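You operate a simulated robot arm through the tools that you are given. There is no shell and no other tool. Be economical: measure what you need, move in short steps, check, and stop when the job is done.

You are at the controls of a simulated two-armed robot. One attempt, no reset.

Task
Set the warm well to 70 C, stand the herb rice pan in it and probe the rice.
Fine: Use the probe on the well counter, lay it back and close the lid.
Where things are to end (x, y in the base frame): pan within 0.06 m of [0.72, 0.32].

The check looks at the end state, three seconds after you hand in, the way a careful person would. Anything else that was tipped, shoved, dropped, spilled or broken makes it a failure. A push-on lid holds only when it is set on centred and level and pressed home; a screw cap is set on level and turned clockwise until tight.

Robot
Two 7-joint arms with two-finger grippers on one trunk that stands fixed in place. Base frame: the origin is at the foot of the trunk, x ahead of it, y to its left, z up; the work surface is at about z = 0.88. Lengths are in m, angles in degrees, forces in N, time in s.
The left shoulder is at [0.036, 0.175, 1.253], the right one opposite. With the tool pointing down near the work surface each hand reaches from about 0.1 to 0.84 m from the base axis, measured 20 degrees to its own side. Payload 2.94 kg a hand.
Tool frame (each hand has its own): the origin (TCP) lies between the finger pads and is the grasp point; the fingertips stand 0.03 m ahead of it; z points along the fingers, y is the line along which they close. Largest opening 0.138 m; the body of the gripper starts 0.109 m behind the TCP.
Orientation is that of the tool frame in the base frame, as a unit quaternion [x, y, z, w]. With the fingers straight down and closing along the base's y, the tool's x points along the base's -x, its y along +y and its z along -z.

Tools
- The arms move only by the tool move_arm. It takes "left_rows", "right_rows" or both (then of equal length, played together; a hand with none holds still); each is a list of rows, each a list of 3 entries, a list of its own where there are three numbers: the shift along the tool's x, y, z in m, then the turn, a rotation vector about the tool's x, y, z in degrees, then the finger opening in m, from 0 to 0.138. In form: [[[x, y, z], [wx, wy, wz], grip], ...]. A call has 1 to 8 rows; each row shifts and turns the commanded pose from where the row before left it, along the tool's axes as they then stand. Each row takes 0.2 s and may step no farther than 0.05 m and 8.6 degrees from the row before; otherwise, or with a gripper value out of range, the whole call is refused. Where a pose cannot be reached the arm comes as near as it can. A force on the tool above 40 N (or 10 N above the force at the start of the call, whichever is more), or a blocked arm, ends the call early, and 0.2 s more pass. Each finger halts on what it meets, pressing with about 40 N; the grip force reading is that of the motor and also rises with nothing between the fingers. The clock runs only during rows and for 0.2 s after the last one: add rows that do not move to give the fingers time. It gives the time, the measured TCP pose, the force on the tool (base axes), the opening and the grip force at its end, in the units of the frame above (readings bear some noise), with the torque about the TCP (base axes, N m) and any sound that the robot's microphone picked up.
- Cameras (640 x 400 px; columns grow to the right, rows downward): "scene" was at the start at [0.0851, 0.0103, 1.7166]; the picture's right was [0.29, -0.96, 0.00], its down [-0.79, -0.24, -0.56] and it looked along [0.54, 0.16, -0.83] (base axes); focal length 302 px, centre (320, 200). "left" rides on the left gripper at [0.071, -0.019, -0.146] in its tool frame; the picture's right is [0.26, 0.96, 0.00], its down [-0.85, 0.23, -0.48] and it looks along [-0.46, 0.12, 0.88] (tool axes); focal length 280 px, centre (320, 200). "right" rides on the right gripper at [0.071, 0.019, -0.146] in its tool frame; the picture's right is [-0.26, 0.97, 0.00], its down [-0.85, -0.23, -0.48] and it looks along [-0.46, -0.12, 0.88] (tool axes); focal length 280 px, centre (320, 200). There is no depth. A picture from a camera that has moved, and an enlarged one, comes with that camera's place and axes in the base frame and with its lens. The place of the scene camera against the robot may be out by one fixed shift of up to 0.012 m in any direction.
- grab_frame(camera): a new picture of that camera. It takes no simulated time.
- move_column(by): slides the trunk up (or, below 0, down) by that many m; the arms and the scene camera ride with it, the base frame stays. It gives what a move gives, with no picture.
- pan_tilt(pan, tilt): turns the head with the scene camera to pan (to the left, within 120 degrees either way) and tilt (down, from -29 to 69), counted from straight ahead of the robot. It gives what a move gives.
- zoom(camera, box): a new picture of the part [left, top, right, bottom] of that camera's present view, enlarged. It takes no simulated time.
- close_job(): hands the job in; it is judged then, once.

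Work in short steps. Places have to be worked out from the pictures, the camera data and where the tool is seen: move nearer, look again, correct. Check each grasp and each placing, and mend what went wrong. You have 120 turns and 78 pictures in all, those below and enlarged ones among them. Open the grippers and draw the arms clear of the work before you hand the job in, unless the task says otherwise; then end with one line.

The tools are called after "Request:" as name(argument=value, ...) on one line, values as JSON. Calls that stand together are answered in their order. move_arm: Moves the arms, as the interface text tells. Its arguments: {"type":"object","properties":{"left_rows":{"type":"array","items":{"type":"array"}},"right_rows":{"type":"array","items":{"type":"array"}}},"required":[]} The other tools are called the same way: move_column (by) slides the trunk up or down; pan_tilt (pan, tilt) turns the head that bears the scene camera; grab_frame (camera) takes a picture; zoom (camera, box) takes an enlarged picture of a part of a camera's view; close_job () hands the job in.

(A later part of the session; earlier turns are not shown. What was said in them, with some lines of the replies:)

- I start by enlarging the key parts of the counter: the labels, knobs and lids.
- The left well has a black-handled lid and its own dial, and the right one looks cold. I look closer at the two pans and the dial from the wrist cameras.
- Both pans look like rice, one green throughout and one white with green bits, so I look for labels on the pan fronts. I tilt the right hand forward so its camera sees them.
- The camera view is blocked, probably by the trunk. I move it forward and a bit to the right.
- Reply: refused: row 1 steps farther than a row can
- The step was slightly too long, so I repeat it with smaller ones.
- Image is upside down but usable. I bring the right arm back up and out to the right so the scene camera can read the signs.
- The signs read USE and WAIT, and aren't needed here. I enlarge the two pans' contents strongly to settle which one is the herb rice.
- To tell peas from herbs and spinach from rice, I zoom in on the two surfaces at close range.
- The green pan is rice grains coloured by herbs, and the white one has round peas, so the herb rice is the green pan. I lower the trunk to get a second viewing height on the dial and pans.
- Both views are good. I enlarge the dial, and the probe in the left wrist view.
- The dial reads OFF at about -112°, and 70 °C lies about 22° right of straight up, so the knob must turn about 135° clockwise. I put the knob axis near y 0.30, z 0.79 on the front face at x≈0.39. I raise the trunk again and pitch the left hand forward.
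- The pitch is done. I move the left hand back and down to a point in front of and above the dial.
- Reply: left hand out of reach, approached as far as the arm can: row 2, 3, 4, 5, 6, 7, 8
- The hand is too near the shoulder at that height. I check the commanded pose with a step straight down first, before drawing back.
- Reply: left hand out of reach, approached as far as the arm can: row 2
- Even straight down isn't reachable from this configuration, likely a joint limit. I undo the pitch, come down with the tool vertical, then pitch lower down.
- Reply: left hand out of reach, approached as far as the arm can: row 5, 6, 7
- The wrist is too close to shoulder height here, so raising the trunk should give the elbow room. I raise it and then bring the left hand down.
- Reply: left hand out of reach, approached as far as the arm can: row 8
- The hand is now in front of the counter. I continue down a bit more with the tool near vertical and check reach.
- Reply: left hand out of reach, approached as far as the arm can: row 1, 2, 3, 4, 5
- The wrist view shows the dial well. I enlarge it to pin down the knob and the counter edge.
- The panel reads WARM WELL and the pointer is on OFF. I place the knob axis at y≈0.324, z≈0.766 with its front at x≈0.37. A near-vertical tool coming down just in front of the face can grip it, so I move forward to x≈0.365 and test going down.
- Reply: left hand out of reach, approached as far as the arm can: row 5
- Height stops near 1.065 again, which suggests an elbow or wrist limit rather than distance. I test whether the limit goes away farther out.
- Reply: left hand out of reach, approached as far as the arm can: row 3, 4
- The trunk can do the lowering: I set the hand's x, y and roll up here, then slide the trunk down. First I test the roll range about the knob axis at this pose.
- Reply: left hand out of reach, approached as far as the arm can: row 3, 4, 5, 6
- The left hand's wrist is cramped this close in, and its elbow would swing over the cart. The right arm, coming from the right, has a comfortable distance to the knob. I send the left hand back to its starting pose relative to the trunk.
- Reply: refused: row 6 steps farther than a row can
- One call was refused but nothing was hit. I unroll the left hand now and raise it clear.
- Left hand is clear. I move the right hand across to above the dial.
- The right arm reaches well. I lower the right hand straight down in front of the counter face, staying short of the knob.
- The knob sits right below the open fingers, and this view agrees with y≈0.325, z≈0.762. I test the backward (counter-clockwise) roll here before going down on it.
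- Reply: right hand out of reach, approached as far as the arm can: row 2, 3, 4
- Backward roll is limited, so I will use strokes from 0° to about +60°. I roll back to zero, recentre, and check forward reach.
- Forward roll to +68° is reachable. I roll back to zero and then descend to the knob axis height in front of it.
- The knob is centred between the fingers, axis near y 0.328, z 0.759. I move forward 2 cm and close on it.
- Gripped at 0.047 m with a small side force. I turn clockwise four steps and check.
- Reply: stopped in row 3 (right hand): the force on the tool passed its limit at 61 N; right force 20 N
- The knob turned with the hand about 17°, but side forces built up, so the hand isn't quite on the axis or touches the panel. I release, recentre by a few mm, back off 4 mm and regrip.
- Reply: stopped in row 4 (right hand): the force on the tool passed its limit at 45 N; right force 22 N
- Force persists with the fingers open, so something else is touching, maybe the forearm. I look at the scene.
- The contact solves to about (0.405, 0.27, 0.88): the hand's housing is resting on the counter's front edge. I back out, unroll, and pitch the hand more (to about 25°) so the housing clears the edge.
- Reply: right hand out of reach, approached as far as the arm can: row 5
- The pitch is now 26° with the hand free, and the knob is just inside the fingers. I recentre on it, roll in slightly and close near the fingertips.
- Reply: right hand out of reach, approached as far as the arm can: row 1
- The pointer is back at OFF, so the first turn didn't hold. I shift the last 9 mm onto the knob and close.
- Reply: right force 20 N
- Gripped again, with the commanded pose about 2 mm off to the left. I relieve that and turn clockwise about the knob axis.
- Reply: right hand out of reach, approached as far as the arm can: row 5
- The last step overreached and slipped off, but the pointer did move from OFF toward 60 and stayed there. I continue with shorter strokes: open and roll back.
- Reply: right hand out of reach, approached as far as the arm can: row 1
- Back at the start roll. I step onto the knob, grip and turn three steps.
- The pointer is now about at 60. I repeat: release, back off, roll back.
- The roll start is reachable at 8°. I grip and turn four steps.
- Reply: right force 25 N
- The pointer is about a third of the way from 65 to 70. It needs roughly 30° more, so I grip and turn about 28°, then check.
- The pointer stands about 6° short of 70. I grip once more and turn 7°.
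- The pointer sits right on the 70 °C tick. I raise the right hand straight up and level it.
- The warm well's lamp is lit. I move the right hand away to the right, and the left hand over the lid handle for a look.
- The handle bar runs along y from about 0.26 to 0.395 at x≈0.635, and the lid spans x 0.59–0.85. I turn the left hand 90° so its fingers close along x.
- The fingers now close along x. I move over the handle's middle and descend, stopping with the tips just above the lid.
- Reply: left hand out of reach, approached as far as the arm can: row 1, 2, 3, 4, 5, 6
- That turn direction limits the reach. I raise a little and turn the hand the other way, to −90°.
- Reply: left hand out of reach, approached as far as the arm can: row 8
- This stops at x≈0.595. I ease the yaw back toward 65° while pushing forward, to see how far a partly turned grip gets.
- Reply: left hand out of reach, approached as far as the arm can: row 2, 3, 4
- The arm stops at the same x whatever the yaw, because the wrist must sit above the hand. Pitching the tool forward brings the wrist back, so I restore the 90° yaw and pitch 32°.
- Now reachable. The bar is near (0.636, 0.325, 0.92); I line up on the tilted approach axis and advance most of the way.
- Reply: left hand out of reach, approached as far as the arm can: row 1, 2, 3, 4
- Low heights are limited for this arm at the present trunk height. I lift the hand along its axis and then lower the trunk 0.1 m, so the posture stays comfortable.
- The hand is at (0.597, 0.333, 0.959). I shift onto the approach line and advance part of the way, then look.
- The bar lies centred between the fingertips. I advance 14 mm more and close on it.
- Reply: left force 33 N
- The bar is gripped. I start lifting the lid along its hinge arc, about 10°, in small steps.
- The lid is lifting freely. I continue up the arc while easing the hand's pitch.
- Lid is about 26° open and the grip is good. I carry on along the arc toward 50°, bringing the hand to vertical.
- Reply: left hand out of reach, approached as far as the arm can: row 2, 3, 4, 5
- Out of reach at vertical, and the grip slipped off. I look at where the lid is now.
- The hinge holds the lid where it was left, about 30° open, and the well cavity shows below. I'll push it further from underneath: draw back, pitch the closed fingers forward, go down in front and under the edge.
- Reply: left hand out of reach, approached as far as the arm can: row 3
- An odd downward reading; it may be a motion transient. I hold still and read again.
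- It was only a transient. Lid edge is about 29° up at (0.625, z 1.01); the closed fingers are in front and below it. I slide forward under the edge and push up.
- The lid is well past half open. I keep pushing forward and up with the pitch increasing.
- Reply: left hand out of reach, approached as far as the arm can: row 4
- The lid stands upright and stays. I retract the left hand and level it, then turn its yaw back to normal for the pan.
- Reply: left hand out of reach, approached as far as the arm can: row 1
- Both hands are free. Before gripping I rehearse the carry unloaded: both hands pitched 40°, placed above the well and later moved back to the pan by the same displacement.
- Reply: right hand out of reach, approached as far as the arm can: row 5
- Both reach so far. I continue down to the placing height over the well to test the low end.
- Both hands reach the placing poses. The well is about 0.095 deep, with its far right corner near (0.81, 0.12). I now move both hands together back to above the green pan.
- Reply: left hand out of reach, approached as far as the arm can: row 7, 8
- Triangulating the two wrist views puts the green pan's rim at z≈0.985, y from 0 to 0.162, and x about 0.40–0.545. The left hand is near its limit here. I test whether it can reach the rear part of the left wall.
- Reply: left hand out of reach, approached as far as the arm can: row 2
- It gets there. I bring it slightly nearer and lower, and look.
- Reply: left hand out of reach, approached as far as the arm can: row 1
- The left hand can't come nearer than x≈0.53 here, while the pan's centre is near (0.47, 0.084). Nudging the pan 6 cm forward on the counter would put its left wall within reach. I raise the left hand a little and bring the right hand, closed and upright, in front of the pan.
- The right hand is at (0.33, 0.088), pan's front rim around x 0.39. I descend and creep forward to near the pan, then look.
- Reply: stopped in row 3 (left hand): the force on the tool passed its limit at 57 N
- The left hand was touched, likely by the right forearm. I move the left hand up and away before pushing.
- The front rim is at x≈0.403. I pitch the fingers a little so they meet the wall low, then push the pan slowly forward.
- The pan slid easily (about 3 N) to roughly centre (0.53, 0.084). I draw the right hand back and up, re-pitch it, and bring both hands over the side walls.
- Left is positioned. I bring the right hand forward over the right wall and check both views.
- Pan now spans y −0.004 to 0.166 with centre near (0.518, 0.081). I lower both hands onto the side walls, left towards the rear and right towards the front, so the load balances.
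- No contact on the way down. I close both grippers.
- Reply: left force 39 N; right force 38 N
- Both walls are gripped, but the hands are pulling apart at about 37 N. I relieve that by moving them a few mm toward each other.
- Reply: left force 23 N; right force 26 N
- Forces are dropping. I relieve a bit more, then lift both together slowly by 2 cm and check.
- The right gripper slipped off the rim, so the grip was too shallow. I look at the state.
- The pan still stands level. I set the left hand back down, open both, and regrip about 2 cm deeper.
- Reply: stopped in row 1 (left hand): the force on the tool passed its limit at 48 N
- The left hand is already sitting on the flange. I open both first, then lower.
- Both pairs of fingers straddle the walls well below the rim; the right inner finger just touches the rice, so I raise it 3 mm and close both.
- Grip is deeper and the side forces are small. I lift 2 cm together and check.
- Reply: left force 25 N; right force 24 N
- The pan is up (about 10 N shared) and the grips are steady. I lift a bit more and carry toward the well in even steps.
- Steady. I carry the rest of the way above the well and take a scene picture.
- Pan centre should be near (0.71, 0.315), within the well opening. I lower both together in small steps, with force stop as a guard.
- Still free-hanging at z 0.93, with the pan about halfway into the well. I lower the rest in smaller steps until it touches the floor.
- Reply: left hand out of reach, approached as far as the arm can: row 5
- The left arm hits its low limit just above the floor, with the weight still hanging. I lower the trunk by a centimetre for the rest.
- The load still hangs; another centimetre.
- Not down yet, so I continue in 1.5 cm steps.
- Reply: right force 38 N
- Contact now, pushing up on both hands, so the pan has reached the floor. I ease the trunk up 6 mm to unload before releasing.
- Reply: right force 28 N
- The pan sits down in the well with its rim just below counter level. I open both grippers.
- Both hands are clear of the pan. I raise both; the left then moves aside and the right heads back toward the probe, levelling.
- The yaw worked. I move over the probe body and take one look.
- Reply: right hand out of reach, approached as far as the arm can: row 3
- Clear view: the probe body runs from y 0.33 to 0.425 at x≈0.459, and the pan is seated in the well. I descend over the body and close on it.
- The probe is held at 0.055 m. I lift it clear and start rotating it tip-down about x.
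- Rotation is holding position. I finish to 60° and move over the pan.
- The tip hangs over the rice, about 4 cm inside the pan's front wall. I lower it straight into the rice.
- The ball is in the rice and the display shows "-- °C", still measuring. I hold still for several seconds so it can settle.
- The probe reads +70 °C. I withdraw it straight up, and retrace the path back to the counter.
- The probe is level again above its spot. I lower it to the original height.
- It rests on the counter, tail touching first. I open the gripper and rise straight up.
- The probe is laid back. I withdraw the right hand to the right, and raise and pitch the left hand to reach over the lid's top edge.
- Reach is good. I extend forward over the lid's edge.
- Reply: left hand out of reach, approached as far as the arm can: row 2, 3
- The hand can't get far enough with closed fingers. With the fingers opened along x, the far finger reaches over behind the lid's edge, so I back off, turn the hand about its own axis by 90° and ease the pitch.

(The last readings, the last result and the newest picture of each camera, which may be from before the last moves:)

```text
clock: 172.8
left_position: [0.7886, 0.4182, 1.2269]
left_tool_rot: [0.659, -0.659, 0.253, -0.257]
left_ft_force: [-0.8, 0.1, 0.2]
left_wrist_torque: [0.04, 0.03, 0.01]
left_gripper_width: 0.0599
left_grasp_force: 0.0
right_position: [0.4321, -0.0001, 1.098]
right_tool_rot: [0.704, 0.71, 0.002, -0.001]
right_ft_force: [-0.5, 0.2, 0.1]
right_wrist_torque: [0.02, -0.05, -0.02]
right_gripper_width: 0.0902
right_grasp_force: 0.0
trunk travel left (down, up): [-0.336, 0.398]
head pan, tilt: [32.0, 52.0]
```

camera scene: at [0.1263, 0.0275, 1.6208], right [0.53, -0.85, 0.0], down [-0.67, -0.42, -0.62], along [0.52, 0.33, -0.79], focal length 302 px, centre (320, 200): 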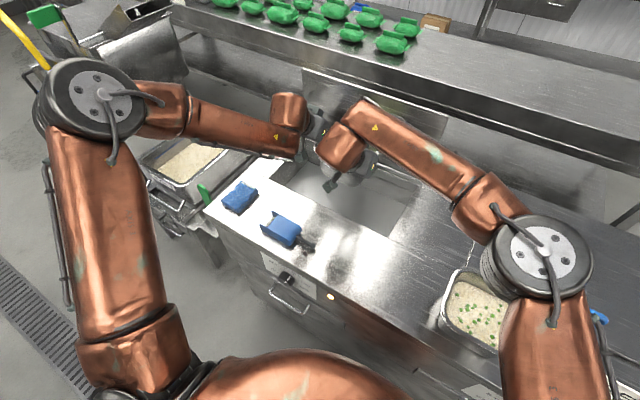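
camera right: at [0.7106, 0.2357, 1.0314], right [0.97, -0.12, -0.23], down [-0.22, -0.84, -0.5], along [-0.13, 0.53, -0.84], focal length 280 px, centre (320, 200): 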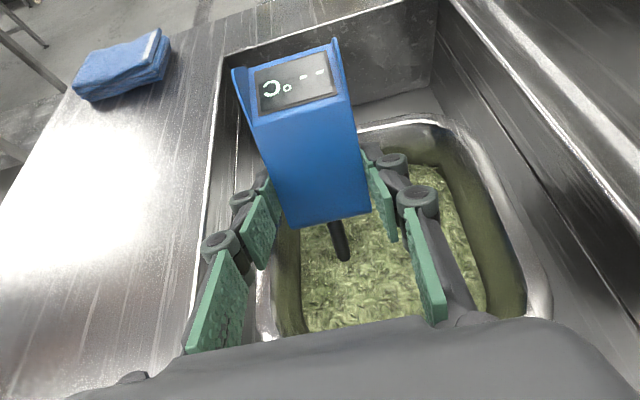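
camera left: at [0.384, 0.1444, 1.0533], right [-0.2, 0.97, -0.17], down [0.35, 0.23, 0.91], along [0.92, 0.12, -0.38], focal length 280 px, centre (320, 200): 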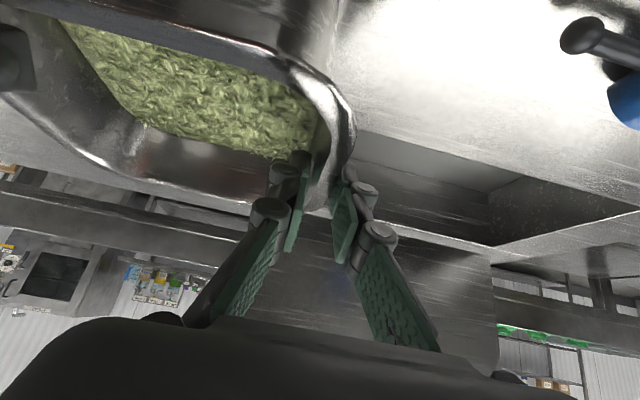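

Now at 42° pitch with fingers closing fore and aft. I open wider, move forward over the lid, and go down so the far finger is behind it.

Request:
move_arm(left_rows=[[[0, 0, 0], [0, 0, 0], 0.08], [[0, -0.017, 0.0155], [0, 0, 0], 0.08], [[0, -0.017, 0.0155], [0, 0, 0], 0.08], [[0, 0.0247, 0.0272], [0, 0, 0], 0.08], [[0, 0.0247, 0.0272], [0, 0, 0], 0.08], [[0, 0.0247, 0.0272], [0, 0, 0], 0.08], [[0, 0, 0], [0, 0, 0], 0.08]])

```text
clock: 174.4
left_position: [0.8102, 0.4199, 1.1161]
left_tool_rot: [-0.659, 0.66, -0.255, 0.257]
left_ft_force: [4.4, -1.4, 5.1]
left_wrist_torque: [-0.04, 0.01, -0.01]
left_gripper_width: 0.085
left_grasp_force: 2.8
left hand out of reach, approached as far as the arm can: row 3
right_position: [0.4328, 0.0011, 1.0969]
right_tool_rot: [0.703, 0.711, 0.001, 0.001]
right_ft_force: [0.3, 0.0, -0.4]
right_wrist_torque: [-0.03, -0.02, -0.01]
right_gripper_width: 0.0899
right_grasp_force: 0.2
trunk travel left (down, up): [-0.336, 0.398]
head pan, tilt: [32.0, 52.0]
```

The far finger is being pressed outward, which means the lid edge is between the fingers. I close on it.

Request:
move_arm(left_rows=[[[0, 0, 0], [0, 0, 0], 0.0], [[0, 0, 0], [0, 0, 0], 0.0], [[0, 0, 0], [0, 0, 0], 0.0], [[0, 0, 0], [0, 0, 0], 0.0], [[0, 0, 0], [0, 0, 0], 0.0], [[0, 0, 0], [0, 0, 0], 0.0]])

```text
clock: 175.4
left_position: [0.8105, 0.4202, 1.1291]
left_tool_rot: [0.657, -0.656, 0.261, -0.264]
left_ft_force: [-11.3, -0.2, 17.3]
left_wrist_torque: [0.26, 1.59, -0.03]
left_gripper_width: 0.0325
left_grasp_force: 33.2
right_position: [0.4305, 0.0005, 1.0971]
right_tool_rot: [0.704, 0.71, 0.002, 0.0]
right_ft_force: [-0.3, 0.1, -0.9]
right_wrist_torque: [-0.04, 0.02, -0.02]
right_gripper_width: 0.09
right_grasp_force: 0.0
trunk travel left (down, up): [-0.336, 0.398]
head pan, tilt: [32.0, 52.0]
stopped in row 5 (left hand): the force on the tool passed its limit at 41 N (the readings are from after the stop); the commanded pose is now the measured one
```

The lid edge is between the fingers. I pull it toward the robot along its arc.

Request:
move_arm(left_rows=[[[0, 0.0148, -0.0135], [0, 0, 0], 0.035], [[0, 0.0189, -0.0139], [0, 0, 0], 0.035], [[0, 0.0205, -0.0146], [0, 0, 0], 0.035], [[0, 0.0219, -0.013], [0, 0, 0], 0.035]])

```text
clock: 176.4
left_position: [0.7163, 0.4194, 1.1115]
left_tool_rot: [0.658, -0.658, 0.257, -0.26]
left_ft_force: [-0.6, 0.6, -0.1]
left_wrist_torque: [0.03, -0.04, -0.02]
left_gripper_width: 0.0352
left_grasp_force: 0.0
right_position: [0.4324, -0.0001, 1.097]
right_tool_rot: [0.703, 0.711, 0.002, 0.0]
right_ft_force: [0.8, -0.7, 0.2]
right_wrist_torque: [-0.01, -0.01, 0.01]
right_gripper_width: 0.09
right_grasp_force: 0.0
trunk travel left (down, up): [-0.336, 0.398]
head pan, tilt: [32.0, 52.0]
```

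No load any more, so I need to see where the lid is; I use the last picture on the scene.

Request:
grab_frame(camera="scene")

```text
0 pictures are left
camera scene: at [0.1188, 0.0285, 1.632], right [0.53, -0.85, 0.0], down [-0.67, -0.42, -0.62], along [0.52, 0.33, -0.79], focal length 302 px, centre (320, 200)
```

scene: 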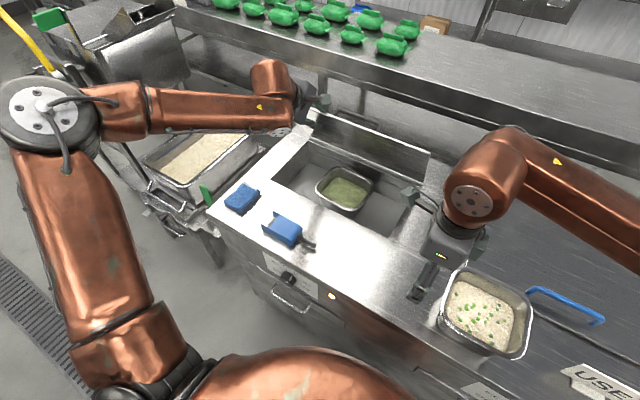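

The lid is now about 58° open, with its edge still between the fingers. I continue down the arc to about 30°.

Request:
move_arm(left_rows=[[[0, 0.029, -0.002], [0, 0, 0], 0.045], [[0, 0.029, -0.002], [0, 0, 0], 0.045], [[0, 0.0333, 0.0062], [0, 0, 0], 0.045], [[0, 0.0333, 0.0062], [0, 0, 0], 0.045], [[0, 0, 0], [0, 0, 0], 0.045]])

```text
clock: 177.6
left_position: [0.6329, 0.4199, 1.021]
left_tool_rot: [-0.658, 0.658, -0.257, 0.261]
left_ft_force: [-0.2, 1.4, 0.0]
left_wrist_torque: [0.02, 0.07, 0.01]
left_gripper_width: 0.0448
left_grasp_force: 0.1
right_position: [0.4326, -0.0006, 1.0979]
right_tool_rot: [0.704, 0.71, 0.002, 0.001]
right_ft_force: [0.3, -0.6, 0.7]
right_wrist_torque: [0.02, -0.01, 0.0]
right_gripper_width: 0.0899
right_grasp_force: 0.0
trunk travel left (down, up): [-0.336, 0.398]
head pan, tilt: [32.0, 52.0]
```

Low force throughout. I check whether the lid edge is still between the fingers by closing them.

Request:
move_arm(left_rows=[[[0, 0, 0], [0, 0, 0], 0.0], [[0, 0, 0], [0, 0, 0], 0.0], [[0, 0, 0], [0, 0, 0], 0.0], [[0, 0, 0], [0, 0, 0], 0.0]])

```text
clock: 178.6
left_position: [0.635, 0.4208, 1.0205]
left_tool_rot: [0.658, -0.657, 0.258, -0.26]
left_ft_force: [1.6, -1.0, -3.1]
left_wrist_torque: [-0.36, -1.2, 0.5]
left_gripper_width: 0.0178
left_grasp_force: 42.7
right_position: [0.4335, -0.0012, 1.0963]
right_tool_rot: [0.704, 0.71, 0.001, 0.0]
right_ft_force: [0.4, -0.3, -0.8]
right_wrist_torque: [0.0, -0.01, 0.01]
right_gripper_width: 0.09
right_grasp_force: 0.1
trunk travel left (down, up): [-0.336, 0.398]
head pan, tilt: [32.0, 52.0]
```

The plate is pinched (18 mm), so the lid followed. I open slightly, carry it on down to about 14°, then slide the fingers back off its edge.

Request:
move_arm(left_rows=[[[0, 0, 0], [0, 0, 0], 0.045], [[0, 0, 0], [0, 0, 0], 0.045], [[0, 0.0246, 0.0114], [0, 0, 0], 0.045], [[0, 0.0246, 0.0114], [0, 0, 0], 0.045], [[0, 0.0246, 0.0114], [0, 0, 0], 0.045], [[0, 0, 0], [0, 0, 0], 0.05]])

```text
clock: 180.0
left_position: [0.6018, 0.4305, 0.952]
left_tool_rot: [-0.657, 0.66, -0.257, 0.259]
left_ft_force: [-1.0, -0.4, -1.3]
left_wrist_torque: [0.0, 0.03, 0.04]
left_gripper_width: 0.0513
left_grasp_force: 1.3
left hand out of reach, approached as far as the arm can: row 5
right_position: [0.4324, 0.0003, 1.0974]
right_tool_rot: [0.705, 0.71, 0.001, 0.001]
right_ft_force: [-0.4, 0.4, 0.8]
right_wrist_torque: [-0.01, -0.01, 0.02]
right_gripper_width: 0.0901
right_grasp_force: 0.1
trunk travel left (down, up): [-0.336, 0.398]
head pan, tilt: [32.0, 52.0]
```

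I slide the fingers off backward, close them, and come over the top of the lid's front edge.

Request:
move_arm(left_rows=[[[0, 0, -0.045], [0, 0, 0], 0.05], [[0, 0, -0.045], [0, 0, 0], 0.05], [[0, -0.028, -0.031], [0, 0, 0], 0.02], [[0, -0.025, 0.0], [0, 0, 0], 0.0], [[0, -0.026, 0.024], [0, 0, 0], 0.0], [[0, -0.026, 0.024], [0, 0, 0], 0.0], [[0, 0, 0], [0, 0, 0], 0.0]])

```text
clock: 181.6
left_position: [0.6272, 0.4273, 1.079]
left_tool_rot: [0.658, -0.657, 0.259, -0.261]
left_ft_force: [0.6, 0.2, 1.2]
left_wrist_torque: [-0.01, 0.0, -0.02]
left_gripper_width: 0.0
left_grasp_force: 28.3
right_position: [0.4319, 0.0009, 1.0983]
right_tool_rot: [0.704, 0.711, 0.002, 0.0]
right_ft_force: [0.2, 1.2, 0.0]
right_wrist_torque: [-0.05, -0.03, -0.01]
right_gripper_width: 0.0901
right_grasp_force: 0.1
trunk travel left (down, up): [-0.336, 0.398]
head pan, tilt: [32.0, 52.0]
```

I press down onto the lid near its front edge, beside the handle.

Request:
move_arm(left_rows=[[[0, 0.0269, 0.0296], [0, 0, 0], 0.0], [[0, 0.0269, 0.0296], [0, 0, 0], 0.0], [[0, 0.0269, 0.0296], [0, 0, 0], 0.0], [[0, 0, 0], [0, 0, 0], 0.0]])

Request:
move_column(by=-0.03)

```text
clock: 182.6
left_position: [0.6345, 0.4292, 0.9601]
left_tool_rot: [0.658, -0.657, 0.258, -0.261]
left_ft_force: [0.1, -0.4, 0.3]
left_wrist_torque: [-0.04, 0.0, 0.01]
left_gripper_width: 0.0001
left_grasp_force: 28.0
right_position: [0.4334, 0.002, 1.0969]
right_tool_rot: [0.704, 0.71, 0.001, 0.0]
right_ft_force: [-0.4, 0.5, 0.2]
right_wrist_torque: [-0.01, 0.04, 0.01]
right_gripper_width: 0.0902
right_grasp_force: 0.0
trunk travel left (down, up): [-0.336, 0.398]
head pan, tilt: [32.0, 52.0]
```

```text
clock: 183.3
left_position: [0.6298, 0.4269, 0.9316]
left_tool_rot: [0.658, -0.657, 0.258, -0.262]
left_ft_force: [-0.2, 0.1, 0.0]
left_wrist_torque: [-0.02, -0.02, -0.03]
left_gripper_width: 0.0001
left_grasp_force: 28.2
right_position: [0.4316, 0.0005, 1.0689]
right_tool_rot: [0.704, 0.71, 0.003, 0.001]
right_ft_force: [0.5, 0.4, 0.3]
right_wrist_torque: [0.03, -0.02, -0.01]
right_gripper_width: 0.0901
right_grasp_force: 0.1
trunk travel left (down, up): [-0.306, 0.428]
head pan, tilt: [32.0, 52.0]
```

No force yet, which fits a lid whose weight nearly overcomes its hinge friction. I keep lowering until it seats.

Request:
move_column(by=-0.02)

Request:
move_column(by=-0.008)

```text
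clock: 184.0
left_position: [0.6316, 0.4263, 0.9164]
left_tool_rot: [-0.654, 0.657, -0.263, 0.266]
left_ft_force: [1.4, 6.5, 36.4]
left_wrist_torque: [0.04, -0.45, 0.05]
left_gripper_width: 0.0005
left_grasp_force: 28.3
right_position: [0.4311, -0.0007, 1.0488]
right_tool_rot: [0.705, 0.709, 0.003, 0.001]
right_ft_force: [-0.8, -0.5, 0.2]
right_wrist_torque: [0.0, -0.03, 0.01]
right_gripper_width: 0.0901
right_grasp_force: 0.0
trunk travel left (down, up): [-0.286, 0.448]
head pan, tilt: [32.0, 52.0]
```

```text
clock: 184.3
left_position: [0.6353, 0.4259, 0.9178]
left_tool_rot: [-0.654, 0.657, -0.264, 0.267]
left_ft_force: [-5.2, -0.4, 16.3]
left_wrist_torque: [-0.03, -0.04, -0.04]
left_gripper_width: 0.0
left_grasp_force: 28.6
right_position: [0.432, 0.0006, 1.0462]
right_tool_rot: [0.705, 0.709, 0.002, 0.0]
right_ft_force: [0.3, -0.1, 0.1]
right_wrist_torque: [-0.01, 0.02, 0.01]
right_gripper_width: 0.0899
right_grasp_force: 0.0
trunk travel left (down, up): [-0.284, 0.45]
head pan, tilt: [32.0, 52.0]
stopped: the force on the tool passed its limit at 52 N (the readings are from after the stop); the commanded pose is now the measured one
```

A firm stop with the fingertip at z≈0.887, over the well opening: the lid is down and closed. I raise the trunk and draw both hands clear with the grippers open.

Request:
move_column(by=0.12)

Request:
move_arm(left_rows=[[[0, 0, -0.03], [0, 0, 0], 0.0], [[0, -0.02, -0.04], [0, 0, 0], 0.05], [[0, -0.02, -0.04], [0, 0, 0], 0.1], [[0, -0.02, -0.04], [0, 0, 0], 0.1], [[-0.03, 0, -0.02], [0, 0, 0], 0.1], [[-0.03, 0, -0.02], [0, 0, 0], 0.1]], right_rows=[[[-0.03, 0, -0.03], [0, 0, 0], 0.1], [[-0.045, 0, 0], [0, 0, 0], 0.1], [[-0.045, 0, 0], [0, 0, 0], 0.1], [[-0.045, 0, 0], [0, 0, 0], 0.1], [[-0.045, 0, 0], [0, 0, 0], 0.1], [[-0.045, 0, 0], [0, 0, 0], 0.1]])

```text
clock: 185.8
left_position: [0.6338, 0.4273, 1.0349]
left_tool_rot: [-0.656, 0.658, -0.26, 0.263]
left_ft_force: [0.9, -0.4, 0.0]
left_wrist_torque: [-0.01, -0.01, 0.0]
left_gripper_width: 0.0
left_grasp_force: 28.6
right_position: [0.4331, 0.0007, 1.1655]
right_tool_rot: [0.705, 0.709, 0.001, -0.001]
right_ft_force: [-0.2, 0.1, -0.1]
right_wrist_torque: [-0.02, 0.06, 0.0]
right_gripper_width: 0.0901
right_grasp_force: 0.0
trunk travel left (down, up): [-0.404, 0.33]
head pan, tilt: [32.0, 52.0]
```

```text
clock: 187.2
left_position: [0.5446, 0.4871, 1.2166]
left_tool_rot: [-0.655, 0.659, -0.26, 0.263]
left_ft_force: [0.2, -0.3, 0.0]
left_wrist_torque: [0.05, 0.0, 0.02]
left_gripper_width: 0.1004
left_grasp_force: 0.3
right_position: [0.436, -0.2561, 1.1971]
right_tool_rot: [0.704, 0.71, 0.002, 0.0]
right_ft_force: [0.1, 0.5, 0.0]
right_wrist_torque: [0.09, -0.04, 0.03]
right_gripper_width: 0.1001
right_grasp_force: 0.1
trunk travel left (down, up): [-0.404, 0.33]
head pan, tilt: [32.0, 52.0]
```

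Both hands are clear and open, so I hand the job in.

Request:
close_job()

```text
The job is handed in.
```

I handed the job in with the warm well's pointer on the 70 °C mark, the herb rice pan standing in the well at about (0.71, 0.32), and the rice probed at +70 °C. The probe is back on the counter and the lid is closed. The lid closure and the probe's final lie were judged from force readings, because I had no pictures left to check them.
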